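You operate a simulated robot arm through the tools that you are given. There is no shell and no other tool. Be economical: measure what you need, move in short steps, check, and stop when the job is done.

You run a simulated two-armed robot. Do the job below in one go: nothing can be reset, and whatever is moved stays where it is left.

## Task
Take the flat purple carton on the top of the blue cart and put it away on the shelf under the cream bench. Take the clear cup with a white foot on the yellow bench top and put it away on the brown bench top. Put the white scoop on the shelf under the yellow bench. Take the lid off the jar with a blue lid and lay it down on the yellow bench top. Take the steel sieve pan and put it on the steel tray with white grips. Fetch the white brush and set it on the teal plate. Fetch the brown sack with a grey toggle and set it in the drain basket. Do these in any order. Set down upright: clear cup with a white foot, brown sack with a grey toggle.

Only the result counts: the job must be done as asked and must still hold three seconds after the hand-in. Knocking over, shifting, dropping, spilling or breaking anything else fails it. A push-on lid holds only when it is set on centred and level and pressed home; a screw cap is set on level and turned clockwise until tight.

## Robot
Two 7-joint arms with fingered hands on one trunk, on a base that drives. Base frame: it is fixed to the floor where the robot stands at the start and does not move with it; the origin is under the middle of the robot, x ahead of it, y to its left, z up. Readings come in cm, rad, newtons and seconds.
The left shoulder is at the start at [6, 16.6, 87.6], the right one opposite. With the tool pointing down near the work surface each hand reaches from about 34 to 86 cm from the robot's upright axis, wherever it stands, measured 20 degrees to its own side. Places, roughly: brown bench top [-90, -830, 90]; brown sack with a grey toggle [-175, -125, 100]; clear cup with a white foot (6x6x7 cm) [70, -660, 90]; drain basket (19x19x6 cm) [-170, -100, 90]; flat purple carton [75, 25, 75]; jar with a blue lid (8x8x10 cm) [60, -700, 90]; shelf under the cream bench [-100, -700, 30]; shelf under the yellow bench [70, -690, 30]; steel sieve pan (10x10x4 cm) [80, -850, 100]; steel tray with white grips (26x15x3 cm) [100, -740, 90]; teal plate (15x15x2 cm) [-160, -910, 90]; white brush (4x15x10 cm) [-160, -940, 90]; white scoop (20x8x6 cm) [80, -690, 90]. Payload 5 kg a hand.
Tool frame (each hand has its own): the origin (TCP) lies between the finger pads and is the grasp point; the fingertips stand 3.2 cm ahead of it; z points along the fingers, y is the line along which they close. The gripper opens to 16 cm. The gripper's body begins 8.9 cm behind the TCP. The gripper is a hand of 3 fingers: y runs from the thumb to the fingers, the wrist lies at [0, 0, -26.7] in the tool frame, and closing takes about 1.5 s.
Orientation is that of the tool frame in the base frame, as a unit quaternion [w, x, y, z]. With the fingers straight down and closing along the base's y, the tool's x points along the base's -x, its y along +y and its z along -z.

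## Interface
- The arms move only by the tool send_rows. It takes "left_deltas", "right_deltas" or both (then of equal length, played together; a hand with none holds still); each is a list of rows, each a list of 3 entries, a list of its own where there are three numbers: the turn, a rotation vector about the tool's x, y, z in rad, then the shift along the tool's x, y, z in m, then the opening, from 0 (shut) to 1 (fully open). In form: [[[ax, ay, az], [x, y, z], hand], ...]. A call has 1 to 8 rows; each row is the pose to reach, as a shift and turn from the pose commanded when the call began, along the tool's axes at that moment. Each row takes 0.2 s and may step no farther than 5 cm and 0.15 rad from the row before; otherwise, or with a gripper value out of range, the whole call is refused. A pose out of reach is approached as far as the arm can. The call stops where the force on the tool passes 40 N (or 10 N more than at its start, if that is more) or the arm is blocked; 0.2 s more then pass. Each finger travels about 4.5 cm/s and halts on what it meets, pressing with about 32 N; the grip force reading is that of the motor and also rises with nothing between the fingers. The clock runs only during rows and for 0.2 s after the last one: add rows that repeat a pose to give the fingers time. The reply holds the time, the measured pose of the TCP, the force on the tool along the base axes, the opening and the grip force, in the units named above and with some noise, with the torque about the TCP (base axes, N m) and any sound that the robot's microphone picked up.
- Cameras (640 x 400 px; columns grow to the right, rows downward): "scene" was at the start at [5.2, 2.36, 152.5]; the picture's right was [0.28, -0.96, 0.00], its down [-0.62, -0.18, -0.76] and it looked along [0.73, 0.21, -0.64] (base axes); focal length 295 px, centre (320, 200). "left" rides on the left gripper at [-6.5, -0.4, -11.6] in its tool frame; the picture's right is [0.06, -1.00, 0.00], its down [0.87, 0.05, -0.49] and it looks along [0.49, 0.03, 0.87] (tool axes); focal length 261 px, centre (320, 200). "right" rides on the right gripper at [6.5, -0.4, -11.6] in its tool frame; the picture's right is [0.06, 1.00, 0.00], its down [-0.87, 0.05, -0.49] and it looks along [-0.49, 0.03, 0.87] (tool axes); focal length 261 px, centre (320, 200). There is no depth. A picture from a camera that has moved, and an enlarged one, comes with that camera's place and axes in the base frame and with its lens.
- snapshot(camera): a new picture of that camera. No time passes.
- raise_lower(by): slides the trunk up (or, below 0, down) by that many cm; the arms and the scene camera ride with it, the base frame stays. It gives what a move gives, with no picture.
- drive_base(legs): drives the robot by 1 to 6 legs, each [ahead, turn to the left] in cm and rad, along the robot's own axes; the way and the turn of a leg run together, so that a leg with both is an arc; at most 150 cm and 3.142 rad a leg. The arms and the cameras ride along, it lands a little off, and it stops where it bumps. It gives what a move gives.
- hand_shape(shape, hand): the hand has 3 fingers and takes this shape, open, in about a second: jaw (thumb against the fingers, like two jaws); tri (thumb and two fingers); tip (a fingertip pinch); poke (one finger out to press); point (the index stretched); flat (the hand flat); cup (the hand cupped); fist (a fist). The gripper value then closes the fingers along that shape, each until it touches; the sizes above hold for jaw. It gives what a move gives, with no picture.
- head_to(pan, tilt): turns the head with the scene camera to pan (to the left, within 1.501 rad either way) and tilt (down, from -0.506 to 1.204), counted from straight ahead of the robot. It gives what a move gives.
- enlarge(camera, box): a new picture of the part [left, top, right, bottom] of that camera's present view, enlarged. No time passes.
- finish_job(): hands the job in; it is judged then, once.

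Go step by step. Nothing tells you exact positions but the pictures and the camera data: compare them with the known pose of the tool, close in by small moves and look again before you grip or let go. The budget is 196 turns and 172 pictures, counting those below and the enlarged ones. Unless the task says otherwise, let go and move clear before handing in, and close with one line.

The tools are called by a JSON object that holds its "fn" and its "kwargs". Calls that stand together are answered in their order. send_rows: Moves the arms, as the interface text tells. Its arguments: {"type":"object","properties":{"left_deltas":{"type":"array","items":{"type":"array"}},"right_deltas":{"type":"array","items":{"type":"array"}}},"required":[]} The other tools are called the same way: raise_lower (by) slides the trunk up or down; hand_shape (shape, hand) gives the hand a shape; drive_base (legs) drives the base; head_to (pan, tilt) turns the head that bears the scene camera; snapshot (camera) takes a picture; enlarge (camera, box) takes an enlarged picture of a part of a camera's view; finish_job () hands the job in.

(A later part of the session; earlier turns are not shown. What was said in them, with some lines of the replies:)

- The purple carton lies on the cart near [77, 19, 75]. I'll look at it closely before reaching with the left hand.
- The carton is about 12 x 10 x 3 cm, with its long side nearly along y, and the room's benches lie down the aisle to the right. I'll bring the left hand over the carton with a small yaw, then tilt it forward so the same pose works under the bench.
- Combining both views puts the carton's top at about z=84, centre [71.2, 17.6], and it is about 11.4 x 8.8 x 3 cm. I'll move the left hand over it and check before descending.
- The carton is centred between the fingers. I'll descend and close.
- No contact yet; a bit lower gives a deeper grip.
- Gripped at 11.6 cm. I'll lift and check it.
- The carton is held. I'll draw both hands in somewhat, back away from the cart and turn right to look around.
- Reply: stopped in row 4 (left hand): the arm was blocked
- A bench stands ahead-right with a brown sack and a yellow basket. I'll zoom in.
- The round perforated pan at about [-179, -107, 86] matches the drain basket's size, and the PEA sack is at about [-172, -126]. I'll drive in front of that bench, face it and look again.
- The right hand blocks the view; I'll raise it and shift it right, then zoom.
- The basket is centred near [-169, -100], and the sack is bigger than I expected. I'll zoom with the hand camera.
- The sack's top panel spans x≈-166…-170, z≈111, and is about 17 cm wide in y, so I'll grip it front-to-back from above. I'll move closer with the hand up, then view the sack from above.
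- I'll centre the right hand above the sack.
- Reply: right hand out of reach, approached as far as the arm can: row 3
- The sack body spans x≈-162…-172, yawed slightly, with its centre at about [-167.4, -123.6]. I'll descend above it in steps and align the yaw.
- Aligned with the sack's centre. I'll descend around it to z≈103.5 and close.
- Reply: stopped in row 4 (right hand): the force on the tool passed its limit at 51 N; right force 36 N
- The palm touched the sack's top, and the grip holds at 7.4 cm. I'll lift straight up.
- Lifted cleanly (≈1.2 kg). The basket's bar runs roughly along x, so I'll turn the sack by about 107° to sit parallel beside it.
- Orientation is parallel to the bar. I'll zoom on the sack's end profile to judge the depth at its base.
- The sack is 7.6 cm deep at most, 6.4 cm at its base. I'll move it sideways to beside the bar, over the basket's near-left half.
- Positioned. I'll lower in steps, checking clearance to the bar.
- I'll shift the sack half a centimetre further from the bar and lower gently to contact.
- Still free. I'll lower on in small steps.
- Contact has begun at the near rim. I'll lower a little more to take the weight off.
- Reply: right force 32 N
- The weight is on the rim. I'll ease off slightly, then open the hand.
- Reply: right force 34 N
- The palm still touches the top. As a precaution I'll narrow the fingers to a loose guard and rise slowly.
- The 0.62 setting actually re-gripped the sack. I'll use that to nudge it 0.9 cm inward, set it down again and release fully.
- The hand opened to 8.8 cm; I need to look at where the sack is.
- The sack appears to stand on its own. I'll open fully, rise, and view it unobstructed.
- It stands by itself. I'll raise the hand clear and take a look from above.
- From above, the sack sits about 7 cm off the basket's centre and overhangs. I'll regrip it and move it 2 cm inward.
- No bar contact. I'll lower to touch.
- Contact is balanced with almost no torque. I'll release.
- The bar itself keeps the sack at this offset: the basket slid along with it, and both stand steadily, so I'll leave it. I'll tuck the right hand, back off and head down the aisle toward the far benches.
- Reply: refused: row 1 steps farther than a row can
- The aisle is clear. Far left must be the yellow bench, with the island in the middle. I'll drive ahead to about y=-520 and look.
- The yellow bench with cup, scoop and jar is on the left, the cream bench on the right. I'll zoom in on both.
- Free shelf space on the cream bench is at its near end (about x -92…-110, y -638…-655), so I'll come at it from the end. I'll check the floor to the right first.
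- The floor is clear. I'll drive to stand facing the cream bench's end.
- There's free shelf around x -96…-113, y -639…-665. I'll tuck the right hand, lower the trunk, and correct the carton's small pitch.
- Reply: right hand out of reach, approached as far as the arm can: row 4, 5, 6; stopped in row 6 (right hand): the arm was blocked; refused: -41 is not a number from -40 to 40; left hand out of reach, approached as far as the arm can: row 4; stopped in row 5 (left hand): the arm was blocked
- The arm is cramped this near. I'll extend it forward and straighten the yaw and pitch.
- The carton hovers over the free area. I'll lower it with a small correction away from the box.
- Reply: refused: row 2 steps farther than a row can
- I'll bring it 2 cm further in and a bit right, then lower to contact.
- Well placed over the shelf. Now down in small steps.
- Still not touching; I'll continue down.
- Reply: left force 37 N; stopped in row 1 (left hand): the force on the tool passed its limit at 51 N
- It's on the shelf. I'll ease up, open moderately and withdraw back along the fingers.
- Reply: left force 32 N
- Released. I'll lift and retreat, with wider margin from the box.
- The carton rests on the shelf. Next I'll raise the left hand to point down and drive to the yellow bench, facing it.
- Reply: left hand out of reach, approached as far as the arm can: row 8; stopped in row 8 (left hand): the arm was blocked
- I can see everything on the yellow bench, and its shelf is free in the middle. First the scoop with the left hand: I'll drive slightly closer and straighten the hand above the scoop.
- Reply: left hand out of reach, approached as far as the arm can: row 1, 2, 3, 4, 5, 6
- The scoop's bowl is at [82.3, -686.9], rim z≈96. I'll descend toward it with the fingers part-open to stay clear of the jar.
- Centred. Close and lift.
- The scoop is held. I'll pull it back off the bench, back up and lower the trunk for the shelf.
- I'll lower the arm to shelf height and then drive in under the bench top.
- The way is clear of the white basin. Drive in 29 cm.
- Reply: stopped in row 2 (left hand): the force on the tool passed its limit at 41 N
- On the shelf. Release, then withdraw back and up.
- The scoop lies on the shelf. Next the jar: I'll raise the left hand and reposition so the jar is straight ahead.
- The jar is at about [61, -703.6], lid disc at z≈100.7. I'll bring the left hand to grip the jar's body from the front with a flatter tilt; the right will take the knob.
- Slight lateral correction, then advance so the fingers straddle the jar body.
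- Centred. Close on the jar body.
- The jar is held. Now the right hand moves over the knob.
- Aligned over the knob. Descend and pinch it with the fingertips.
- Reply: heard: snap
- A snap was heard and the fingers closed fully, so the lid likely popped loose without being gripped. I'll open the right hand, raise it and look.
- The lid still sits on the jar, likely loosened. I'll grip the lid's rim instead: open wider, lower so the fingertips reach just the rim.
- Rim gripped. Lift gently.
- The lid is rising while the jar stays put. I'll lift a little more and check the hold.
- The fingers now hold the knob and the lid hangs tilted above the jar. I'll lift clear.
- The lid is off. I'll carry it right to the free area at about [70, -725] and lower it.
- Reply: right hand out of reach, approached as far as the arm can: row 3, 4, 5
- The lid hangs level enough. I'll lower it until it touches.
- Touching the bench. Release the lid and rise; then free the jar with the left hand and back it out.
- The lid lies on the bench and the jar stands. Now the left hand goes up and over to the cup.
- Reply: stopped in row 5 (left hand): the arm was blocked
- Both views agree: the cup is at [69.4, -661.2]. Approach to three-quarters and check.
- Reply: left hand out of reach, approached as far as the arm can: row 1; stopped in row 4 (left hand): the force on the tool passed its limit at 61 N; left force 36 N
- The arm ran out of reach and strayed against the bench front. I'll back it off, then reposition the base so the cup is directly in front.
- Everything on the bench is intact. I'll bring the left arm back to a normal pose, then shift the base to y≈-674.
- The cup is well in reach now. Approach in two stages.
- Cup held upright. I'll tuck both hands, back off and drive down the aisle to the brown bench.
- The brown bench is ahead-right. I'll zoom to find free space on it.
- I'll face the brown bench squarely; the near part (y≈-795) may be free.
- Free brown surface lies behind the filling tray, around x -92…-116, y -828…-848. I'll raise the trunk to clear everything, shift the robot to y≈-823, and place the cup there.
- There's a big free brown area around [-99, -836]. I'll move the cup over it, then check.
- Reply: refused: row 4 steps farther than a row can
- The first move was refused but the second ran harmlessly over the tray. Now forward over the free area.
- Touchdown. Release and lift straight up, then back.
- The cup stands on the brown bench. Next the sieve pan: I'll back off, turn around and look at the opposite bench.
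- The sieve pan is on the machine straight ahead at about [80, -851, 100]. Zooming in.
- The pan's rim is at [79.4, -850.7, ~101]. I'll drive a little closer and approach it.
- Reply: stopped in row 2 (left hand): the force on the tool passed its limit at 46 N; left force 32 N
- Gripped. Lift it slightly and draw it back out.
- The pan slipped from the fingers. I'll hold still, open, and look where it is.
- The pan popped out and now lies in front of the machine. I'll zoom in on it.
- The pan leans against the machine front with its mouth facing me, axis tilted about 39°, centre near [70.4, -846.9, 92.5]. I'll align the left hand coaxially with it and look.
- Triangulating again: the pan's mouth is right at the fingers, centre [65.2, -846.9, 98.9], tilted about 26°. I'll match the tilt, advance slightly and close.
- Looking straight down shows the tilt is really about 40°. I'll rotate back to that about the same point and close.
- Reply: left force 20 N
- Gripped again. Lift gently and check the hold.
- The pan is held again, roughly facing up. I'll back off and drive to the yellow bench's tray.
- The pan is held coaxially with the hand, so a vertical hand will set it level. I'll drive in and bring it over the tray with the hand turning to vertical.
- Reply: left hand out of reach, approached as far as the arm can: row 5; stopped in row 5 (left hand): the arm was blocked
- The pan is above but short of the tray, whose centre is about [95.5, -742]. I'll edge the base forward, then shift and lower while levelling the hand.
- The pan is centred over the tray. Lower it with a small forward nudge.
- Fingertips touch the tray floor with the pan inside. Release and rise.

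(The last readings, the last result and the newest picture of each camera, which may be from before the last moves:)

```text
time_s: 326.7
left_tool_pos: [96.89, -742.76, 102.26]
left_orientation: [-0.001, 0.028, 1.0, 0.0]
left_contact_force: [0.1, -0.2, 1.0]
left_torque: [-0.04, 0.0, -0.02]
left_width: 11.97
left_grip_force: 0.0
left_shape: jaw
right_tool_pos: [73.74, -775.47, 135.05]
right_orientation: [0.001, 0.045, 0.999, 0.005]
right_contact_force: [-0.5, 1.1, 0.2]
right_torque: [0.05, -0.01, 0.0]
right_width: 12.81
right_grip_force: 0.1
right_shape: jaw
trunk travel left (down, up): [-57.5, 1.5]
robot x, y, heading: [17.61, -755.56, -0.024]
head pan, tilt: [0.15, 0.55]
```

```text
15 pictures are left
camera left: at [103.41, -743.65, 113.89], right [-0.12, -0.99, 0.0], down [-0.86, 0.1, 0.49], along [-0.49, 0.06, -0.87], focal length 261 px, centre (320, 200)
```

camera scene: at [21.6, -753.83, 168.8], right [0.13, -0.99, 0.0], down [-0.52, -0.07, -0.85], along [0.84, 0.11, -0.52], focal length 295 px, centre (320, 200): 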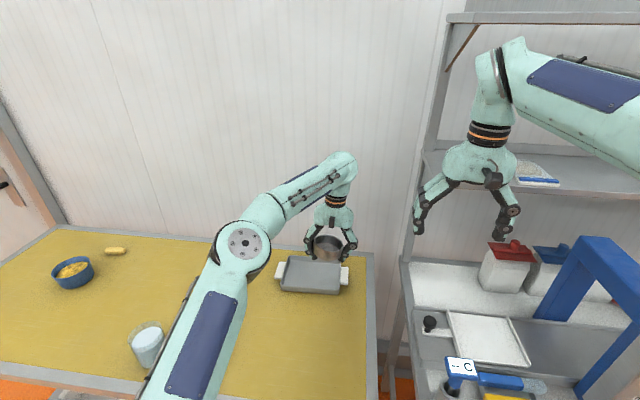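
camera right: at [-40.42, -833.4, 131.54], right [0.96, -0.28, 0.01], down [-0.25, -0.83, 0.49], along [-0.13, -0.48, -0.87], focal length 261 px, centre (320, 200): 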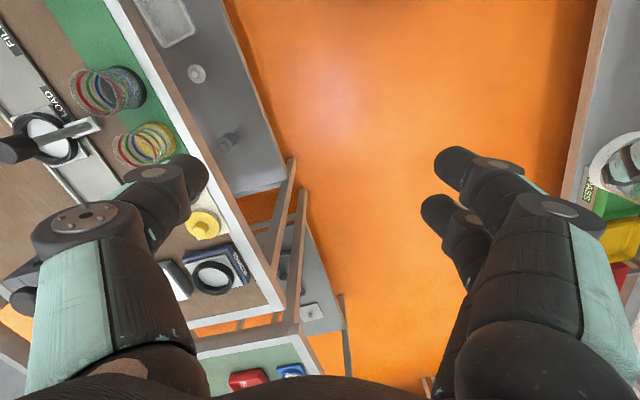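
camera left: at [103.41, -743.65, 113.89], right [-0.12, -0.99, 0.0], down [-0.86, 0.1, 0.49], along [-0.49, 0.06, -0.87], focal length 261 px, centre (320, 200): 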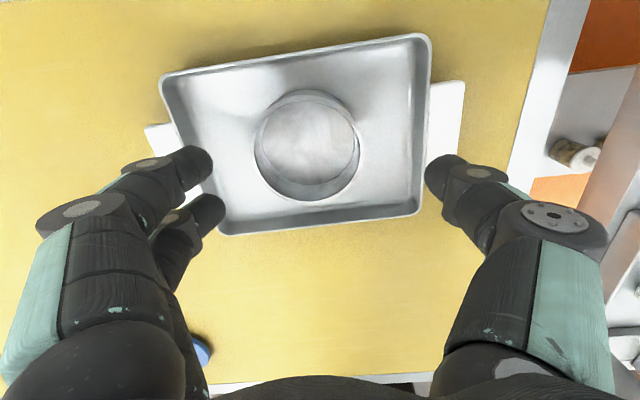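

The sieve pan sits flat in the tray. Last is the brush, on the far row at x≈-160. I'll retract and drive around the island's near end, then look down the west side.

{"fn": "send_rows", "kwargs": {"left_deltas": [[[0, 0, 0], [0, 0, -0.04], 0.75], [[0, 0, 0], [0.01, 0, -0.08], 0.75], [[0, 0, 0], [0.05, 0, -0.1], 0.75], [[0, 0, 0], [0.1, 0, -0.11], 0.75], [[0, 0, 0], [0.15, 0, -0.11], 0.75], [[0, 0, 0], [0.2, 0, -0.11], 0.75]], "right_deltas": [[[0, 0, 0], [0, 0, 0], 0.75], [[0, 0, 0], [0, 0, 0], 0.75], [[0, 0, 0], [0, 0, 0], 0.75], [[0, 0, 0], [0, 0, 0], 0.75], [[0, 0, 0], [0, 0, 0], 0.75], [[0, 0, 0], [0, 0, 0], 0.75]]}}

{"fn": "drive_base", "kwargs": {"legs": [[-40, 0], [0, 1.59], [90, 0], [90, 0], [0, 1.57]]}}

{"fn": "raise_lower", "kwargs": {"by": -15}}

{"fn": "head_to", "kwargs": {"pan": 0.1, "tilt": 0.35}}

{"fn": "snapshot", "kwargs": {"camera": "scene"}}

```text
refused: row 4 steps farther than a row can; nothing moved
```

```text
time_s: 345.8
left_tool_pos: [-100.76, -590.55, 102.22]
left_orientation: [0.001, 1.0, -0.016, 0.001]
left_contact_force: [0.2, -0.3, -0.3]
left_torque: [0.01, 0.04, -0.02]
left_width: 11.99
left_grip_force: 0.1
left_shape: jaw
right_tool_pos: [-78.42, -557.39, 135.11]
right_orientation: [0.004, 0.999, -0.035, -0.002]
right_contact_force: [-0.1, -0.2, 0.6]
right_torque: [0.02, 0.0, -0.05]
right_width: 12.76
right_grip_force: 0.0
right_shape: jaw
trunk travel left (down, up): [-57.5, 1.5]
robot x, y, heading: [-22.45, -576.21, -3.138]
head pan, tilt: [0.15, 0.55]
```

```text
time_s: 347.5
left_tool_pos: [-100.71, -590.45, 87.24]
left_orientation: [0.0, 1.0, -0.016, 0.001]
left_contact_force: [-0.5, 0.1, -0.1]
left_torque: [0.0, 0.0, -0.03]
left_width: 11.97
left_grip_force: 0.1
left_shape: jaw
right_tool_pos: [-78.52, -557.38, 119.97]
right_orientation: [0.005, 0.999, -0.035, -0.001]
right_contact_force: [-0.5, 0.3, 0.5]
right_torque: [0.0, 0.04, 0.0]
right_width: 12.79
right_grip_force: 0.2
right_shape: jaw
trunk travel left (down, up): [-42.5, 16.5]
robot x, y, heading: [-21.74, -576.29, -3.139]
head pan, tilt: [0.15, 0.55]
```

```text
time_s: 348.2
left_tool_pos: [-100.73, -590.65, 87.3]
left_orientation: [0.001, 1.0, -0.016, 0.001]
left_contact_force: [-0.1, -0.1, 0.2]
left_torque: [-0.02, -0.02, 0.02]
left_width: 11.97
left_grip_force: 0.1
left_shape: jaw
right_tool_pos: [-78.48, -557.39, 120.08]
right_orientation: [0.004, 0.999, -0.035, -0.001]
right_contact_force: [-0.4, 0.0, -0.3]
right_torque: [-0.06, -0.03, 0.0]
right_width: 12.77
right_grip_force: 0.0
right_shape: jaw
trunk travel left (down, up): [-42.5, 16.5]
robot x, y, heading: [-22.11, -575.93, -3.14]
head pan, tilt: [0.099, 0.351]
```

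```text
14 pictures are left
camera scene: at [-28.35, -577.0, 155.64], right [-0.1, 0.99, 0.0], down [0.34, 0.03, -0.94], along [-0.93, -0.09, -0.34], focal length 295 px, centre (320, 200)
```

scene: 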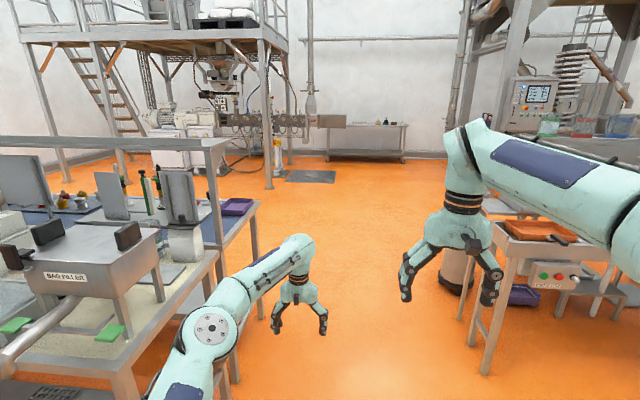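

The west side is wide open. I'll tuck the left hand up properly this time, then drive around.

{"fn": "send_rows", "kwargs": {"left_deltas": [[[0, 0, 0], [0.027, 0, -0.035], 0.75], [[0, 0, 0], [0.054, 0, -0.07], 0.75], [[0, 0, 0], [0.081, 0, -0.105], 0.75], [[0, 0, 0], [0.108, 0, -0.14], 0.75], [[0, 0, 0], [0.135, 0, -0.175], 0.75], [[0, 0, 0], [0.162, 0, -0.21], 0.75], [[0, 0, 0], [0.189, 0, -0.245], 0.75], [[0, 0, 0], [0.216, 0, -0.28], 0.75]]}}

{"fn": "drive_base", "kwargs": {"legs": [[115, 0], [115, 0], [0, 1.57], [150, 0], [140, 0], [0, 0.6]]}}

{"fn": "head_to", "kwargs": {"pan": 0.5, "tilt": 0.45}}

{"fn": "snapshot", "kwargs": {"camera": "scene"}}

```text
time_s: 350.1
left_tool_pos: [-85.89, -590.85, 106.59]
left_orientation: [0.001, 1.0, -0.017, 0.001]
left_contact_force: [0.1, -0.3, -0.5]
left_torque: [0.01, 0.02, 0.02]
left_width: 11.97
left_grip_force: 0.0
left_shape: jaw
left hand out of reach, approached as far as the arm can: row 6, 7, 8
right_tool_pos: [-78.46, -557.36, 120.07]
right_orientation: [0.004, 0.999, -0.035, -0.001]
right_contact_force: [-0.4, -0.2, 0.4]
right_torque: [-0.02, 0.0, 0.01]
right_width: 12.77
right_grip_force: 0.1
right_shape: jaw
trunk travel left (down, up): [-42.5, 16.5]
robot x, y, heading: [-22.13, -576.19, -3.141]
head pan, tilt: [0.099, 0.351]
```

```text
time_s: 380.5
left_tool_pos: [-221.41, -916.0, 106.61]
left_orientation: [0.0, 0.511, 0.859, 0.002]
left_contact_force: [0.2, 0.9, -0.2]
left_torque: [-0.01, 0.0, -0.03]
left_width: 11.98
left_grip_force: 0.2
left_shape: jaw
right_tool_pos: [-254.2, -926.57, 120.15]
right_orientation: [0.003, 0.527, 0.85, 0.002]
right_contact_force: [0.7, 0.6, 0.0]
right_torque: [-0.03, 0.04, -0.03]
right_width: 12.77
right_grip_force: 0.1
right_shape: jaw
trunk travel left (down, up): [-42.5, 16.5]
robot x, y, heading: [-266.65, -868.36, -1.041]
head pan, tilt: [0.099, 0.351]
```

```text
time_s: 381.4
left_tool_pos: [-221.54, -915.92, 106.54]
left_orientation: [0.0, 0.512, 0.859, 0.001]
left_contact_force: [0.0, 0.3, 0.0]
left_torque: [0.01, 0.01, 0.0]
left_width: 11.99
left_grip_force: 0.1
left_shape: jaw
right_tool_pos: [-254.28, -926.54, 120.12]
right_orientation: [0.004, 0.528, 0.849, 0.004]
right_contact_force: [-0.4, 0.0, -0.7]
right_torque: [-0.01, -0.01, 0.0]
right_width: 12.79
right_grip_force: 0.0
right_shape: jaw
trunk travel left (down, up): [-42.5, 16.5]
robot x, y, heading: [-266.41, -868.2, -1.04]
head pan, tilt: [0.499, 0.45]
```

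```text
13 pictures are left
camera scene: at [-260.19, -870.63, 154.72], right [-0.52, -0.86, 0.0], down [-0.37, 0.23, -0.9], along [0.77, -0.47, -0.44], focal length 295 px, centre (320, 200)
```

scene: 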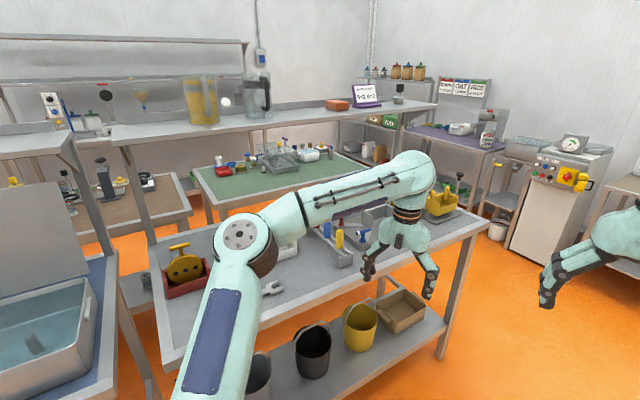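

A grey bench is ahead; my arm hides its middle. I'll use the left hand camera.

{"fn": "snapshot", "kwargs": {"camera": "left"}}

{"fn": "enlarge", "kwargs": {"camera": "scene", "box": [150, 160, 480, 340]}}

```text
12 pictures are left
camera left: at [-218.7, -922.09, 118.18], right [-0.91, -0.42, 0.0], down [-0.37, 0.79, 0.49], along [-0.21, 0.45, -0.87], focal length 261 px, centre (320, 200)
```

left: 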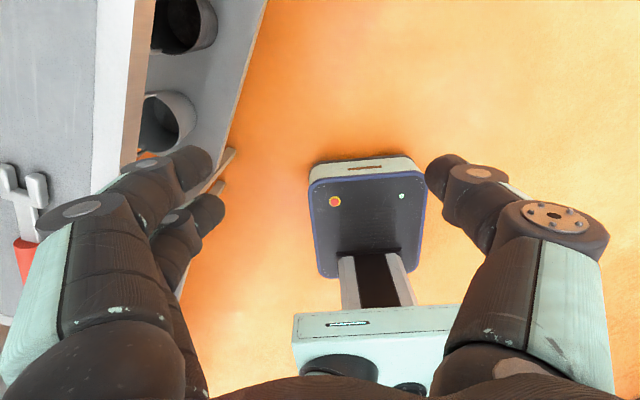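

```text
1.94 times, centred on (315, 250) of scene
camera zoom: at [-260.19, -870.63, 154.72], right [-0.52, -0.86, 0.0], down [-0.37, 0.23, -0.9], along [0.77, -0.47, -0.44], focal length 573 px, centre (330, 103)
```

zoom: 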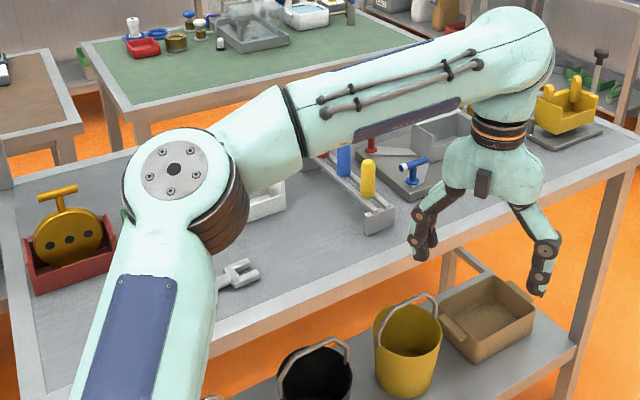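

I'll move to face the bench squarely from a safe distance and lift my view past the arms.

{"fn": "drive_base", "kwargs": {"legs": [[0, -0.53], [55, 0], [0, 1.57]]}}

{"fn": "send_rows", "kwargs": {"left_deltas": [[[0, 0, 0], [0, 0.045, 0], 0.9], [[0, 0, 0], [0, 0.09, 0], 0.9], [[0, 0, 0], [0, 0.135, 0], 0.9], [[0, 0, 0], [0, 0.18, 0], 0.9]]}}

{"fn": "head_to", "kwargs": {"pan": 0.0, "tilt": 0.5}}

{"fn": "snapshot", "kwargs": {"camera": "scene"}}

```text
time_s: 390.0
left_tool_pos: [-202.9, -906.7, 106.61]
left_orientation: [-0.001, 0.008, 1.0, 0.0]
left_contact_force: [-0.5, 0.5, 0.4]
left_torque: [-0.01, -0.02, -0.03]
left_width: 11.97
left_grip_force: 0.0
left_shape: jaw
right_tool_pos: [-210.09, -940.28, 120.05]
right_orientation: [0.001, 0.027, 1.0, 0.004]
right_contact_force: [1.4, 0.3, 0.7]
right_torque: [-0.02, 0.02, 0.02]
right_width: 12.79
right_grip_force: 0.1
right_shape: jaw
trunk travel left (down, up): [-42.5, 16.5]
robot x, y, heading: [-266.67, -922.35, 0.014]
head pan, tilt: [0.499, 0.45]
```

```text
time_s: 391.0
left_tool_pos: [-202.73, -888.6, 106.72]
left_orientation: [-0.001, 0.009, 1.0, 0.0]
left_contact_force: [1.1, 0.5, 0.0]
left_torque: [-0.01, 0.02, 0.0]
left_width: 14.36
left_grip_force: 0.1
left_shape: jaw
right_tool_pos: [-210.03, -940.25, 120.09]
right_orientation: [0.001, 0.028, 1.0, 0.004]
right_contact_force: [-0.3, -0.3, -0.6]
right_torque: [0.0, 0.0, 0.01]
right_width: 12.78
right_grip_force: 0.0
right_shape: jaw
trunk travel left (down, up): [-42.5, 16.5]
robot x, y, heading: [-266.46, -922.32, 0.017]
head pan, tilt: [0.499, 0.45]
```

```text
time_s: 392.0
left_tool_pos: [-202.8, -888.73, 106.63]
left_orientation: [0.0, 0.01, 1.0, 0.001]
left_contact_force: [0.2, -0.7, 0.8]
left_torque: [0.01, -0.01, 0.0]
left_width: 14.41
left_grip_force: 0.0
left_shape: jaw
right_tool_pos: [-209.87, -940.37, 120.07]
right_orientation: [0.0, 0.027, 1.0, 0.004]
right_contact_force: [0.6, 0.2, -0.3]
right_torque: [0.0, 0.02, -0.02]
right_width: 12.78
right_grip_force: 0.0
right_shape: jaw
trunk travel left (down, up): [-42.5, 16.5]
robot x, y, heading: [-266.35, -922.37, 0.017]
head pan, tilt: [0.0, 0.499]
```

```text
10 pictures are left
camera scene: at [-260.5, -922.42, 154.28], right [0.02, -1.0, 0.0], down [-0.48, -0.01, -0.88], along [0.88, 0.01, -0.48], focal length 295 px, centre (320, 200)
```

scene: 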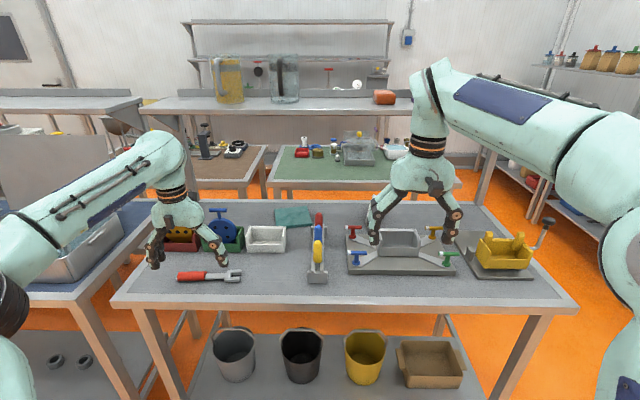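

The teal plate is at the back centre; the brush should be just behind my right fingers. I'll move the right hand away and zoom.

{"fn": "send_rows", "kwargs": {"right_deltas": [[[0, 0, 0], [0.02, -0.045, 0], 0.8], [[0, 0, 0], [0.04, -0.09, 0], 0.8], [[0, 0, 0], [0.06, -0.13, 0], 0.8], [[0, 0, 0], [0.08, -0.17, 0], 0.8]]}}

{"fn": "enlarge", "kwargs": {"camera": "scene", "box": [260, 180, 420, 280]}}

```text
time_s: 393.0
left_tool_pos: [-202.73, -888.75, 106.68]
left_orientation: [0.0, 0.009, 1.0, 0.001]
left_contact_force: [0.5, -0.4, 0.7]
left_torque: [0.03, 0.0, -0.03]
left_width: 14.36
left_grip_force: 0.0
left_shape: jaw
right_tool_pos: [-218.86, -957.03, 120.0]
right_orientation: [0.002, 0.027, 1.0, 0.004]
right_contact_force: [-0.1, -0.6, 0.8]
right_torque: [0.0, -0.02, 0.01]
right_width: 12.77
right_grip_force: 0.0
right_shape: jaw
trunk travel left (down, up): [-42.5, 16.5]
robot x, y, heading: [-266.65, -922.38, 0.015]
head pan, tilt: [0.0, 0.499]
```

```text
4.00 times, centred on (340, 230) of scene
camera zoom: at [-260.56, -922.5, 154.28], right [0.01, -1.0, 0.0], down [-0.48, -0.01, -0.88], along [0.88, 0.01, -0.48], focal length 1181 px, centre (240, 80)
```

zoom: 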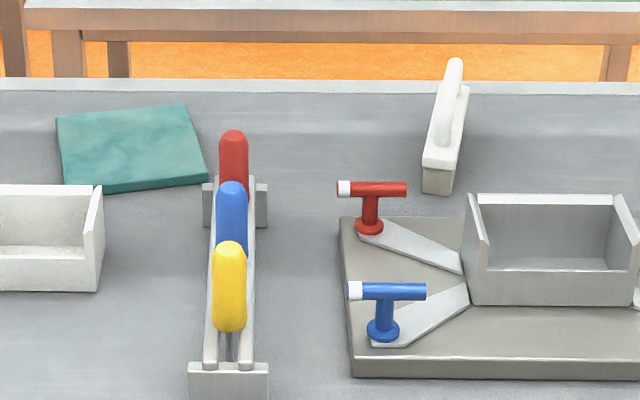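

Brush: centre about [-160, -942], long axis yawed about -16°, 10 cm tall. Plate: centre [-159, -910]. I'll raise the trunk, move closer and bring the right hand over the brush.

{"fn": "raise_lower", "kwargs": {"by": 15}}

{"fn": "drive_base", "kwargs": {"legs": [[0, 0.23], [30, 0], [0, -0.245]]}}

```text
time_s: 394.7
left_tool_pos: [-202.87, -888.59, 121.67]
left_orientation: [-0.001, 0.01, 1.0, 0.0]
left_contact_force: [0.4, -0.1, -0.7]
left_torque: [0.01, 0.0, 0.03]
left_width: 14.37
left_grip_force: 0.1
left_shape: jaw
right_tool_pos: [-218.81, -956.93, 135.02]
right_orientation: [0.002, 0.027, 1.0, 0.006]
right_contact_force: [-0.5, -1.2, -0.6]
right_torque: [-0.01, -0.01, 0.0]
right_width: 12.79
right_grip_force: 0.0
right_shape: jaw
trunk travel left (down, up): [-57.5, 1.5]
robot x, y, heading: [-266.4, -922.71, 0.016]
head pan, tilt: [0.0, 0.499]
```

```text
time_s: 398.7
left_tool_pos: [-173.84, -881.01, 121.93]
left_orientation: [0.0, 0.007, 1.0, 0.004]
left_contact_force: [-26.9, 5.1, 0.1]
left_torque: [-0.63, -3.5, 0.24]
left_width: 14.38
left_grip_force: 0.0
left_shape: jaw
right_tool_pos: [-189.81, -949.4, 135.13]
right_orientation: [0.003, 0.027, 1.0, 0.005]
right_contact_force: [0.7, 0.1, -0.3]
right_torque: [-0.01, 0.01, 0.0]
right_width: 12.79
right_grip_force: 0.0
right_shape: jaw
trunk travel left (down, up): [-57.5, 1.5]
robot x, y, heading: [-237.13, -914.98, 0.019]
head pan, tilt: [0.0, 0.499]
stopped in leg 3: the force on the tool passed its limit at 75 N (the readings are from after the stop); the commanded pose is now the measured one
```

The raised left hand bumped the overhead shelf's edge (x≈-167, z≈133). I'll pull it back and lower it, then reposition to y≈-940 and take the brush with the left hand tilted, staying under that shelf.

{"fn": "send_rows", "kwargs": {"left_deltas": [[[0, 0, 0], [0.04, 0, 0], 0.9], [[0, 0, 0], [0.08, 0, 0.02], 0.9], [[0, 0, 0], [0.11, 0, 0.05], 0.9], [[0, 0, 0], [0.13, 0, 0.09], 0.9], [[0, 0, 0], [0.15, 0, 0.13], 0.9]]}}

{"fn": "drive_base", "kwargs": {"legs": [[-25, 0]]}}

{"fn": "snapshot", "kwargs": {"camera": "scene"}}

```text
time_s: 399.9
left_tool_pos: [-188.8, -880.68, 108.62]
left_orientation: [-0.001, 0.009, 1.0, 0.003]
left_contact_force: [-0.3, 1.2, -1.0]
left_torque: [0.01, -0.04, -0.02]
left_width: 14.4
left_grip_force: 0.0
left_shape: jaw
right_tool_pos: [-189.64, -949.59, 135.05]
right_orientation: [0.001, 0.029, 1.0, 0.005]
right_contact_force: [0.0, 0.5, 0.7]
right_torque: [0.01, 0.01, 0.0]
right_width: 12.78
right_grip_force: 0.2
right_shape: jaw
trunk travel left (down, up): [-57.5, 1.5]
robot x, y, heading: [-237.4, -914.86, 0.015]
head pan, tilt: [0.0, 0.499]
```

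```text
time_s: 401.7
left_tool_pos: [-213.88, -881.18, 108.74]
left_orientation: [-0.001, 0.009, 1.0, 0.004]
left_contact_force: [-0.3, -0.3, 0.2]
left_torque: [-0.01, -0.02, -0.02]
left_width: 14.41
left_grip_force: 0.1
left_shape: jaw
right_tool_pos: [-215.05, -949.89, 135.17]
right_orientation: [0.002, 0.029, 1.0, 0.004]
right_contact_force: [-0.5, 0.5, -0.3]
right_torque: [-0.04, -0.04, -0.03]
right_width: 12.77
right_grip_force: 0.1
right_shape: jaw
trunk travel left (down, up): [-57.5, 1.5]
robot x, y, heading: [-262.5, -915.3, 0.015]
head pan, tilt: [0.0, 0.499]
```

```text
8 pictures are left
camera scene: at [-256.63, -915.23, 169.28], right [0.01, -1.0, 0.0], down [-0.48, -0.01, -0.88], along [0.88, 0.01, -0.48], focal length 295 px, centre (320, 200)
```

scene: 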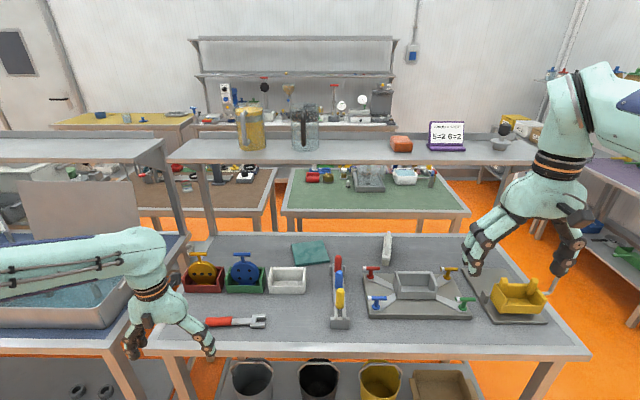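

The bench is intact and I can see the brush and plate clearly. Reposition to y≈-940.

{"fn": "drive_base", "kwargs": {"legs": [[0, -0.8], [35, 0], [0, 0.785]]}}

```text
time_s: 408.3
left_tool_pos: [-188.36, -906.87, 108.6]
left_orientation: [-0.001, 0.018, 1.0, 0.002]
left_contact_force: [0.2, 0.7, -0.9]
left_torque: [-0.02, -0.01, -0.01]
left_width: 14.38
left_grip_force: 0.0
left_shape: jaw
right_tool_pos: [-190.68, -975.58, 135.14]
right_orientation: [0.001, 0.038, 0.999, 0.005]
right_contact_force: [-0.3, -0.3, -0.1]
right_torque: [0.0, 0.0, -0.02]
right_width: 12.77
right_grip_force: 0.0
right_shape: jaw
trunk travel left (down, up): [-57.5, 1.5]
robot x, y, heading: [-237.88, -940.14, -0.008]
head pan, tilt: [0.0, 0.499]
```

{"fn": "send_rows", "kwargs": {"left_deltas": [[[0, 0, 0.03], [-0.014, -0.043, 0], 0.8], [[0, 0, 0.06], [-0.028, -0.086, 0], 0.8], [[0, 0, 0.09], [-0.042, -0.129, 0], 0.7], [[0, 0, 0.12], [-0.056, -0.172, 0], 0.6], [[0, 0, 0.15], [-0.07, -0.215, 0], 0.6], [[0, 0, 0.18], [-0.084, -0.258, 0], 0.6], [[0, 0, 0.21], [-0.098, -0.301, 0], 0.6], [[0, 0, 0.245], [-0.1125, -0.344, 0], 0.6]]}}

{"fn": "send_rows", "kwargs": {"left_deltas": [[[0, -0.13, 0], [0, 0, 0], 0.6], [[0, -0.26, 0], [-0.02, 0, 0], 0.6], [[0, -0.39, 0], [-0.05, 0, 0], 0.6], [[0, -0.52, 0], [-0.08, 0, 0], 0.6], [[0, -0.52, 0], [-0.1, 0, 0], 0.6]]}}

{"fn": "snapshot", "kwargs": {"camera": "left"}}

```text
time_s: 410.1
left_tool_pos: [-177.96, -942.02, 108.38]
left_orientation: [-0.002, 0.138, 0.99, 0.003]
left_contact_force: [0.3, -0.4, 0.1]
left_torque: [-0.01, 0.02, 0.03]
left_width: 9.61
left_grip_force: 0.2
left_shape: jaw
right_tool_pos: [-190.58, -975.79, 135.01]
right_orientation: [0.001, 0.038, 0.999, 0.005]
right_contact_force: [-0.3, -0.8, -0.1]
right_torque: [0.01, 0.04, 0.01]
right_width: 12.77
right_grip_force: 0.0
right_shape: jaw
trunk travel left (down, up): [-57.5, 1.5]
robot x, y, heading: [-237.75, -940.18, -0.006]
head pan, tilt: [0.0, 0.499]
```

```text
time_s: 411.3
left_tool_pos: [-168.64, -944.63, 108.21]
left_orientation: [0.253, 0.136, 0.957, -0.033]
left_contact_force: [-0.1, -0.3, -0.2]
left_torque: [0.01, 0.02, 0.0]
left_width: 9.63
left_grip_force: 0.1
left_shape: jaw
right_tool_pos: [-190.61, -975.58, 135.06]
right_orientation: [0.002, 0.038, 0.999, 0.004]
right_contact_force: [-0.8, -0.4, 1.1]
right_torque: [0.01, 0.03, -0.01]
right_width: 12.8
right_grip_force: 0.0
right_shape: jaw
trunk travel left (down, up): [-57.5, 1.5]
robot x, y, heading: [-237.6, -940.25, -0.005]
head pan, tilt: [0.0, 0.499]
```

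```text
7 pictures are left
camera left: at [-168.68, -945.12, 121.56], right [-0.33, -0.94, -0.04], down [-0.94, 0.33, 0.0], along [0.01, 0.03, -1.0], focal length 261 px, centre (320, 200)
```

left: 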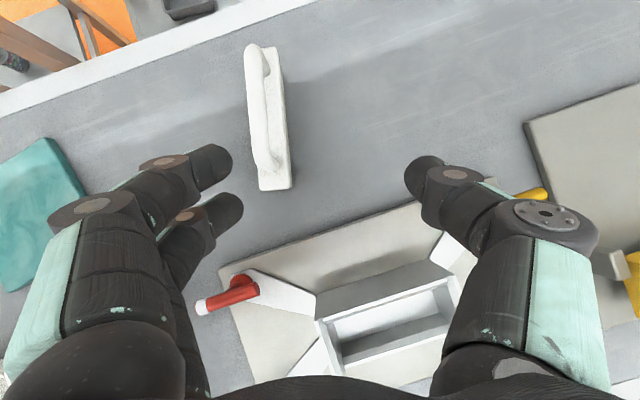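

The brush is aligned with the hand. Shift sideways over it, then descend.

{"fn": "send_rows", "kwargs": {"left_deltas": [[[0, 0, 0], [0, 0.035, 0.01], 0.6], [[0, 0, 0], [-0.004, 0.0496, 0.04], 0.6], [[0, 0, 0], [-0.008, 0.0496, 0.085], 0.6]]}}

{"fn": "snapshot", "kwargs": {"camera": "left"}}

```text
time_s: 412.1
left_tool_pos: [-162.36, -941.07, 101.12]
left_orientation: [0.253, 0.135, 0.957, -0.033]
left_contact_force: [0.2, 0.8, 0.5]
left_torque: [0.0, 0.03, -0.02]
left_width: 9.62
left_grip_force: 0.1
left_shape: jaw
right_tool_pos: [-190.48, -975.58, 135.08]
right_orientation: [0.0, 0.037, 0.999, 0.005]
right_contact_force: [0.8, -0.7, 0.2]
right_torque: [0.0, 0.02, 0.0]
right_width: 12.8
right_grip_force: 0.0
right_shape: jaw
trunk travel left (down, up): [-57.5, 1.5]
robot x, y, heading: [-237.68, -940.16, 0.001]
head pan, tilt: [0.0, 0.499]
```

```text
6 pictures are left
camera left: at [-162.46, -941.62, 114.41], right [-0.33, -0.94, -0.04], down [-0.94, 0.33, 0.0], along [0.01, 0.03, -1.0], focal length 261 px, centre (320, 200)
```

left: 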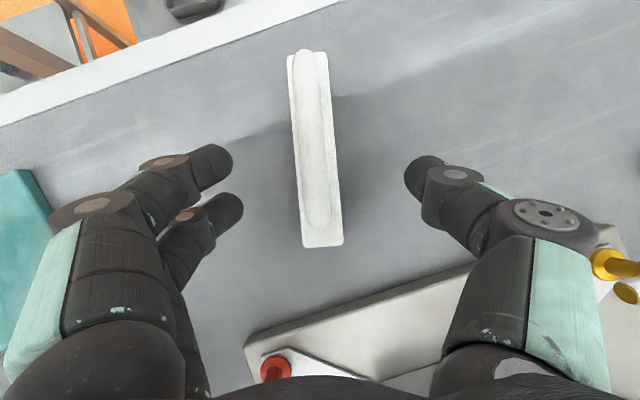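

Centred. Final descent and close.

{"fn": "send_rows", "kwargs": {"left_deltas": [[[0, 0, 0], [0.002, 0, 0.022], 0.6], [[0, 0, 0], [0.005, 0, 0.044], 0.6], [[0, 0, 0], [0.005, 0, 0.044], 0.4], [[0, 0, 0], [0.005, 0, 0.044], 0.2], [[0, 0, 0], [0.005, 0, 0.044], 0.05], [[0, 0, 0], [0.005, 0, 0.044], 0.05], [[0, 0, 0], [0.005, 0, 0.044], 0.05], [[0, 0, 0], [0.005, 0, 0.044], 0.05]]}}

{"fn": "send_rows", "kwargs": {"left_deltas": [[[0, 0, 0], [-0.005, 0, -0.01], 0.05], [[0, 0, 0], [-0.015, 0, -0.026], 0.05], [[0, 0, 0], [-0.025, 0, -0.043], 0.05]]}}

{"fn": "snapshot", "kwargs": {"camera": "left"}}

```text
time_s: 413.9
left_tool_pos: [-160.77, -941.51, 97.24]
left_orientation: [0.254, 0.135, 0.957, -0.033]
left_contact_force: [-0.9, 0.7, 2.0]
left_torque: [-0.06, -0.05, -0.02]
left_width: 1.31
left_grip_force: 8.1
left_shape: jaw
right_tool_pos: [-190.66, -975.59, 135.06]
right_orientation: [0.001, 0.037, 0.999, 0.004]
right_contact_force: [0.6, 0.4, 0.0]
right_torque: [0.04, -0.01, 0.03]
right_width: 12.79
right_grip_force: 0.1
right_shape: jaw
trunk travel left (down, up): [-57.5, 1.5]
robot x, y, heading: [-237.91, -940.35, -0.008]
head pan, tilt: [0.0, 0.499]
```

```text
time_s: 414.7
left_tool_pos: [-160.88, -941.38, 102.15]
left_orientation: [0.254, 0.136, 0.957, -0.033]
left_contact_force: [-0.9, -0.5, -1.2]
left_torque: [-0.01, 0.04, 0.0]
left_width: 0.93
left_grip_force: 32.1
left_shape: jaw
right_tool_pos: [-190.65, -975.62, 135.04]
right_orientation: [0.001, 0.037, 0.999, 0.004]
right_contact_force: [0.2, -0.5, 0.0]
right_torque: [-0.02, -0.02, 0.0]
right_width: 12.81
right_grip_force: 0.0
right_shape: jaw
trunk travel left (down, up): [-57.5, 1.5]
robot x, y, heading: [-237.58, -940.64, -0.007]
head pan, tilt: [0.0, 0.499]
```

```text
5 pictures are left
camera left: at [-161.0, -941.91, 115.51], right [-0.33, -0.94, -0.04], down [-0.94, 0.33, 0.0], along [0.01, 0.03, -1.0], focal length 261 px, centre (320, 200)
```

left: 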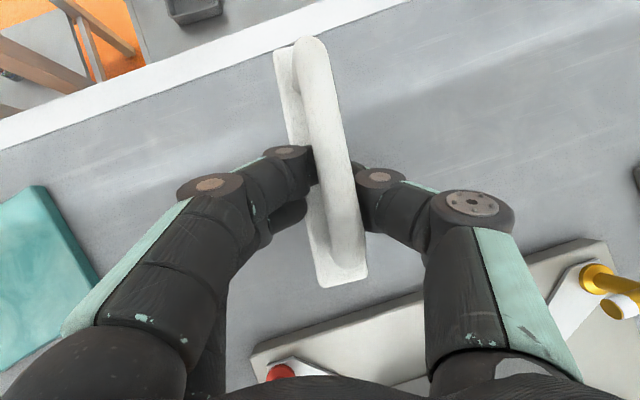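

Brush held by its handle. I'll raise it over the tool rack, back a little to stay clear of the shelf, and carry it to the plate while turning it to match.

{"fn": "send_rows", "kwargs": {"left_deltas": [[[0, 0, 0], [0.007, -0.007, -0.039], 0.05], [[0, 0, 0], [0.015, -0.015, -0.077], 0.05], [[0, 0, 0], [0.022, -0.022, -0.116], 0.05]]}}

{"fn": "send_rows", "kwargs": {"left_deltas": [[[-0.034, 0, -0.06], [0.009, 0.037, -0.005], 0.05], [[-0.068, 0, -0.12], [0.019, 0.074, -0.01], 0.05], [[-0.102, 0, -0.179], [0.028, 0.111, -0.015], 0.05], [[-0.136, 0, -0.239], [0.038, 0.149, -0.02], 0.05], [[-0.169, 0, -0.299], [0.047, 0.186, -0.026], 0.05], [[-0.203, 0, -0.359], [0.056, 0.223, -0.031], 0.05], [[-0.237, 0, -0.418], [0.066, 0.26, -0.036], 0.05], [[-0.271, 0, -0.478], [0.075, 0.297, -0.041], 0.05]]}}

{"fn": "snapshot", "kwargs": {"camera": "left"}}

```text
time_s: 415.5
left_tool_pos: [-168.92, -941.52, 111.51]
left_orientation: [0.253, 0.136, 0.957, -0.034]
left_contact_force: [-0.4, 0.6, -1.0]
left_torque: [0.04, 0.0, -0.02]
left_width: 0.94
left_grip_force: 31.2
left_shape: jaw
right_tool_pos: [-190.64, -975.59, 135.1]
right_orientation: [0.002, 0.037, 0.999, 0.004]
right_contact_force: [-0.8, 0.0, 0.5]
right_torque: [0.02, -0.04, 0.0]
right_width: 12.78
right_grip_force: 0.1
right_shape: jaw
trunk travel left (down, up): [-57.5, 1.5]
robot x, y, heading: [-237.52, -940.28, -0.005]
head pan, tilt: [0.0, 0.499]
```

```text
time_s: 417.3
left_tool_pos: [-169.07, -910.49, 111.24]
left_orientation: [0.254, -0.13, 0.958, 0.037]
left_contact_force: [-0.7, -0.2, -0.3]
left_torque: [-0.03, 0.01, 0.01]
left_width: 0.94
left_grip_force: 31.8
left_shape: jaw
right_tool_pos: [-190.59, -975.59, 135.08]
right_orientation: [0.001, 0.038, 0.999, 0.005]
right_contact_force: [0.2, 0.9, 0.2]
right_torque: [-0.01, -0.02, 0.02]
right_width: 12.8
right_grip_force: 0.1
right_shape: jaw
trunk travel left (down, up): [-57.5, 1.5]
robot x, y, heading: [-237.77, -940.1, -0.005]
head pan, tilt: [0.0, 0.499]
```

```text
4 pictures are left
camera left: at [-168.93, -911.14, 124.57], right [0.22, -0.98, -0.03], down [-0.98, -0.22, 0.0], along [0.0, 0.03, -1.0], focal length 261 px, centre (320, 200)
```

left: 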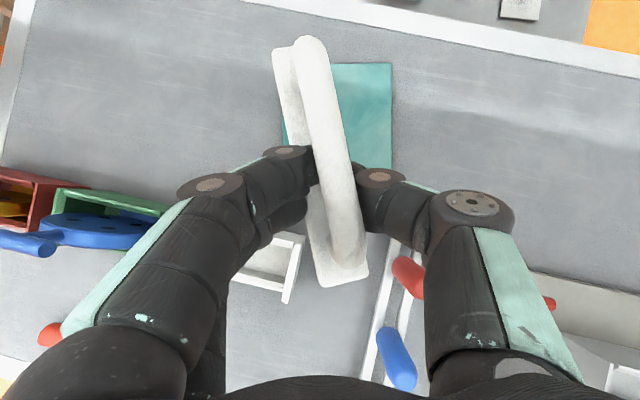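

Plate centre is at [-158.5, -910], and the brush needs to go 7.3 cm forward, then down.

{"fn": "send_rows", "kwargs": {"left_deltas": [[[0, 0, 0], [-0.03, -0.011, 0.017], 0.05], [[0, 0, 0], [-0.061, -0.0215, 0.0345], 0.05], [[0, 0, 0], [-0.041, -0.0215, 0.069], 0.05], [[0, 0, 0], [-0.022, -0.0215, 0.104], 0.05], [[0, 0, 0], [-0.012, -0.0215, 0.121], 0.05]]}}

{"fn": "snapshot", "kwargs": {"camera": "left"}}

```text
time_s: 418.5
left_tool_pos: [-161.59, -910.94, 101.32]
left_orientation: [0.253, -0.13, 0.958, 0.036]
left_contact_force: [-0.4, -0.2, 0.0]
left_torque: [-0.01, 0.03, 0.01]
left_width: 0.92
left_grip_force: 32.0
left_shape: jaw
right_tool_pos: [-190.65, -975.67, 135.07]
right_orientation: [0.001, 0.037, 0.999, 0.004]
right_contact_force: [0.8, 0.3, -0.2]
right_torque: [-0.02, 0.04, -0.01]
right_width: 12.76
right_grip_force: 0.0
right_shape: jaw
trunk travel left (down, up): [-57.5, 1.5]
robot x, y, heading: [-237.69, -940.04, -0.008]
head pan, tilt: [0.0, 0.499]
```

```text
3 pictures are left
camera left: at [-161.45, -911.37, 114.63], right [0.21, -0.98, -0.03], down [-0.98, -0.21, 0.0], along [0.0, 0.03, -1.0], focal length 261 px, centre (320, 200)
```

left: 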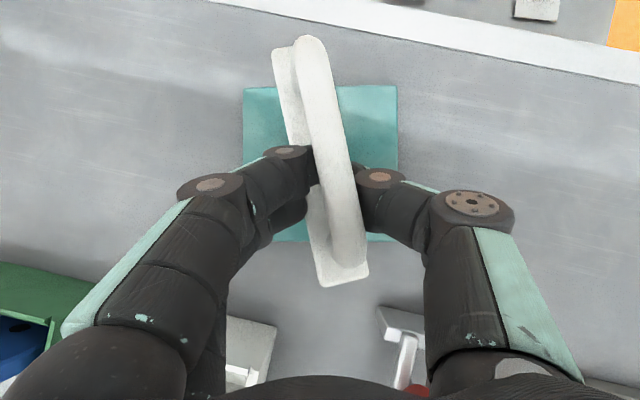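

The brush is centred over the plate. Lower to contact.

{"fn": "send_rows", "kwargs": {"left_deltas": [[[0, 0, 0], [0.004, 0, 0.007], 0.05], [[0, 0, 0], [0.007, 0, 0.012], 0.05]]}}

{"fn": "send_rows", "kwargs": {"left_deltas": [[[0, 0, 0], [0.002, 0, 0.003], 0.05], [[0, 0, 0], [0.004, 0, 0.006], 0.05]]}}

```text
time_s: 419.1
left_tool_pos: [-161.65, -910.78, 99.91]
left_orientation: [0.254, -0.13, 0.958, 0.037]
left_contact_force: [0.4, -0.5, -1.4]
left_torque: [0.01, 0.05, 0.0]
left_width: 0.95
left_grip_force: 32.2
left_shape: jaw
right_tool_pos: [-190.59, -975.64, 135.07]
right_orientation: [0.001, 0.037, 0.999, 0.004]
right_contact_force: [-0.4, -0.2, 0.5]
right_torque: [0.01, 0.03, 0.04]
right_width: 12.76
right_grip_force: 0.1
right_shape: jaw
trunk travel left (down, up): [-57.5, 1.5]
robot x, y, heading: [-237.68, -940.43, -0.009]
head pan, tilt: [0.0, 0.499]
```

```text
time_s: 419.7
left_tool_pos: [-161.63, -910.74, 99.24]
left_orientation: [0.254, -0.129, 0.958, 0.036]
left_contact_force: [0.1, 0.7, -1.8]
left_torque: [0.0, 0.03, 0.0]
left_width: 0.94
left_grip_force: 32.0
left_shape: jaw
right_tool_pos: [-190.46, -975.62, 135.07]
right_orientation: [0.001, 0.037, 0.999, 0.005]
right_contact_force: [-0.7, -0.7, -0.7]
right_torque: [0.02, -0.01, 0.0]
right_width: 12.75
right_grip_force: 0.1
right_shape: jaw
trunk travel left (down, up): [-57.5, 1.5]
robot x, y, heading: [-237.64, -940.09, -0.008]
head pan, tilt: [0.0, 0.499]
```

{"fn": "send_rows", "kwargs": {"left_deltas": [[[0, 0, 0], [0.001, 0, 0.003], 0.05], [[0, 0, 0], [0.003, 0, 0.005], 0.05]]}}

{"fn": "send_rows", "kwargs": {"left_deltas": [[[0, 0, 0], [0.001, 0, 0.002], 0.05], [[0, 0, 0], [0.002, 0, 0.004], 0.05]]}}

```text
time_s: 420.3
left_tool_pos: [-161.6, -910.85, 98.65]
left_orientation: [0.254, -0.131, 0.958, 0.036]
left_contact_force: [1.5, -0.1, 2.5]
left_torque: [0.0, -0.01, -0.02]
left_width: 0.96
left_grip_force: 31.9
left_shape: jaw
right_tool_pos: [-190.61, -975.71, 135.12]
right_orientation: [0.001, 0.038, 0.999, 0.004]
right_contact_force: [0.1, 0.3, 0.4]
right_torque: [-0.02, 0.01, 0.02]
right_width: 12.79
right_grip_force: 0.0
right_shape: jaw
trunk travel left (down, up): [-57.5, 1.5]
robot x, y, heading: [-237.7, -940.28, -0.005]
head pan, tilt: [0.0, 0.499]
```

```text
time_s: 420.9
left_tool_pos: [-161.63, -910.9, 98.56]
left_orientation: [0.257, -0.13, 0.957, 0.037]
left_contact_force: [-1.9, 0.0, 22.6]
left_torque: [-0.16, -0.09, -0.08]
left_width: 0.97
left_grip_force: 31.7
left_shape: jaw
right_tool_pos: [-190.7, -975.74, 135.14]
right_orientation: [0.002, 0.037, 0.999, 0.004]
right_contact_force: [0.2, 0.2, 0.8]
right_torque: [0.01, 0.0, 0.02]
right_width: 12.77
right_grip_force: 0.1
right_shape: jaw
trunk travel left (down, up): [-57.5, 1.5]
robot x, y, heading: [-237.47, -940.4, 0.0]
head pan, tilt: [0.0, 0.499]
```

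Seated on the plate. Release, lift away, and back off.

{"fn": "send_rows", "kwargs": {"left_deltas": [[[0, 0, 0], [0, 0, -0.001], 0.15], [[0, 0, 0], [0, 0, -0.001], 0.3], [[0, 0, 0], [0, 0, -0.001], 0.45], [[0, 0, 0], [0, 0, -0.001], 0.5], [[0, 0, 0], [0, 0, -0.02], 0.5], [[0, 0, 0], [0, 0, -0.05], 0.5], [[0, 0, 0], [0, 0, -0.09], 0.5], [[0, 0, 0], [0.02, 0, -0.12], 0.5]]}}

{"fn": "snapshot", "kwargs": {"camera": "left"}}

```text
time_s: 422.7
left_tool_pos: [-169.06, -913.04, 107.75]
left_orientation: [0.255, -0.13, 0.958, 0.036]
left_contact_force: [0.2, -0.2, 0.4]
left_torque: [0.0, -0.01, 0.0]
left_width: 7.95
left_grip_force: 0.2
left_shape: jaw
right_tool_pos: [-190.71, -975.72, 135.02]
right_orientation: [0.002, 0.038, 0.999, 0.005]
right_contact_force: [-0.9, -0.4, -0.1]
right_torque: [0.01, -0.01, -0.03]
right_width: 12.77
right_grip_force: 0.1
right_shape: jaw
trunk travel left (down, up): [-57.5, 1.5]
robot x, y, heading: [-237.81, -940.06, -0.006]
head pan, tilt: [0.0, 0.499]
```

```text
2 pictures are left
camera left: at [-168.88, -913.53, 121.0], right [0.21, -0.98, -0.04], down [-0.98, -0.21, 0.0], along [0.0, 0.04, -1.0], focal length 261 px, centre (320, 200)
```

left: 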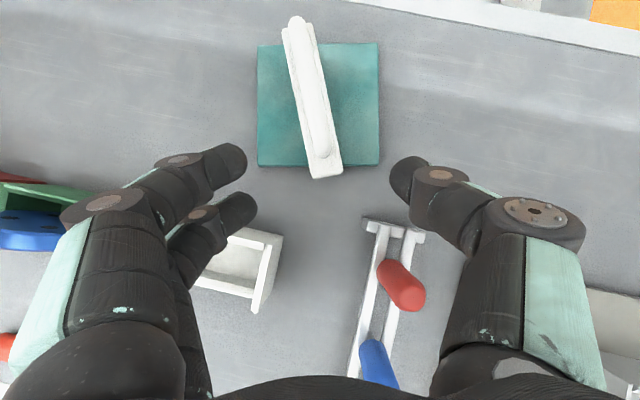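

The brush rests upright on the plate. I'll raise slightly, back off and hand in.

{"fn": "send_rows", "kwargs": {"left_deltas": [[[0, 0, 0], [-0.01, 0, -0.03], 0.5], [[0, 0, 0], [-0.015, 0, -0.06], 0.5]]}}

{"fn": "drive_base", "kwargs": {"legs": [[-28, 0]]}}

{"fn": "snapshot", "kwargs": {"camera": "scene"}}

```text
time_s: 423.3
left_tool_pos: [-170.69, -913.27, 113.57]
left_orientation: [0.254, -0.129, 0.958, 0.036]
left_contact_force: [-0.2, 0.2, -0.2]
left_torque: [0.03, 0.01, -0.03]
left_width: 7.96
left_grip_force: 0.1
left_shape: jaw
right_tool_pos: [-190.49, -975.6, 134.96]
right_orientation: [0.002, 0.038, 0.999, 0.004]
right_contact_force: [-0.1, 0.8, -0.3]
right_torque: [0.0, 0.0, 0.0]
right_width: 12.79
right_grip_force: 0.0
right_shape: jaw
trunk travel left (down, up): [-57.5, 1.5]
robot x, y, heading: [-237.89, -940.16, -0.002]
head pan, tilt: [0.0, 0.499]
```

```text
time_s: 425.2
left_tool_pos: [-198.82, -913.24, 113.6]
left_orientation: [0.254, -0.129, 0.958, 0.037]
left_contact_force: [-0.9, 0.3, -0.6]
left_torque: [-0.04, -0.01, -0.02]
left_width: 7.95
left_grip_force: 0.1
left_shape: jaw
right_tool_pos: [-218.98, -975.57, 135.1]
right_orientation: [0.003, 0.038, 0.999, 0.005]
right_contact_force: [-0.4, 0.4, 0.7]
right_torque: [-0.01, -0.05, 0.0]
right_width: 12.8
right_grip_force: 0.0
right_shape: jaw
trunk travel left (down, up): [-57.5, 1.5]
robot x, y, heading: [-266.14, -940.32, -0.007]
head pan, tilt: [0.0, 0.499]
```

```text
1 pictures are left
camera scene: at [-259.95, -940.16, 169.28], right [-0.01, -1.0, 0.0], down [-0.48, 0.0, -0.88], along [0.88, -0.01, -0.48], focal length 295 px, centre (320, 200)
```

scene: 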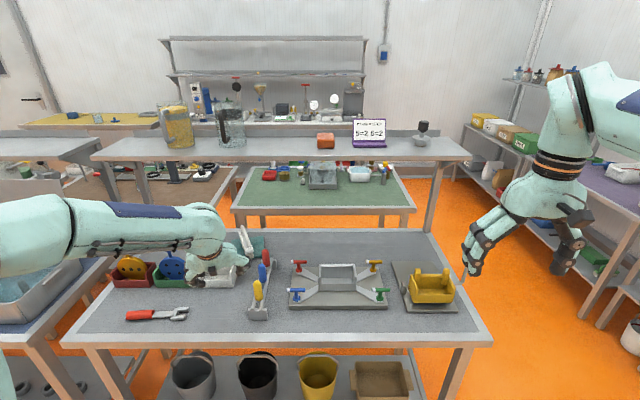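

All seven things are in place and the hands are clear, so I'm handing in.

{"fn": "finish_job", "kwargs": {}}

```text
The job is handed in.
```

I did all seven moves and handed in the job. The least certain is the sack: it stands upright but off-centre and overhanging the drain basket's rim, because the basket's centre bar blocks it, and the basket slid about 2 cm. The sieve pan slipped once on its machine before I regripped it and set it flat on the tray. Near the end my left hand bumped the shelf above the brush bench and, earlier, the front of the yellow bench. I saw nothing else out of place in the views I took afterwards.
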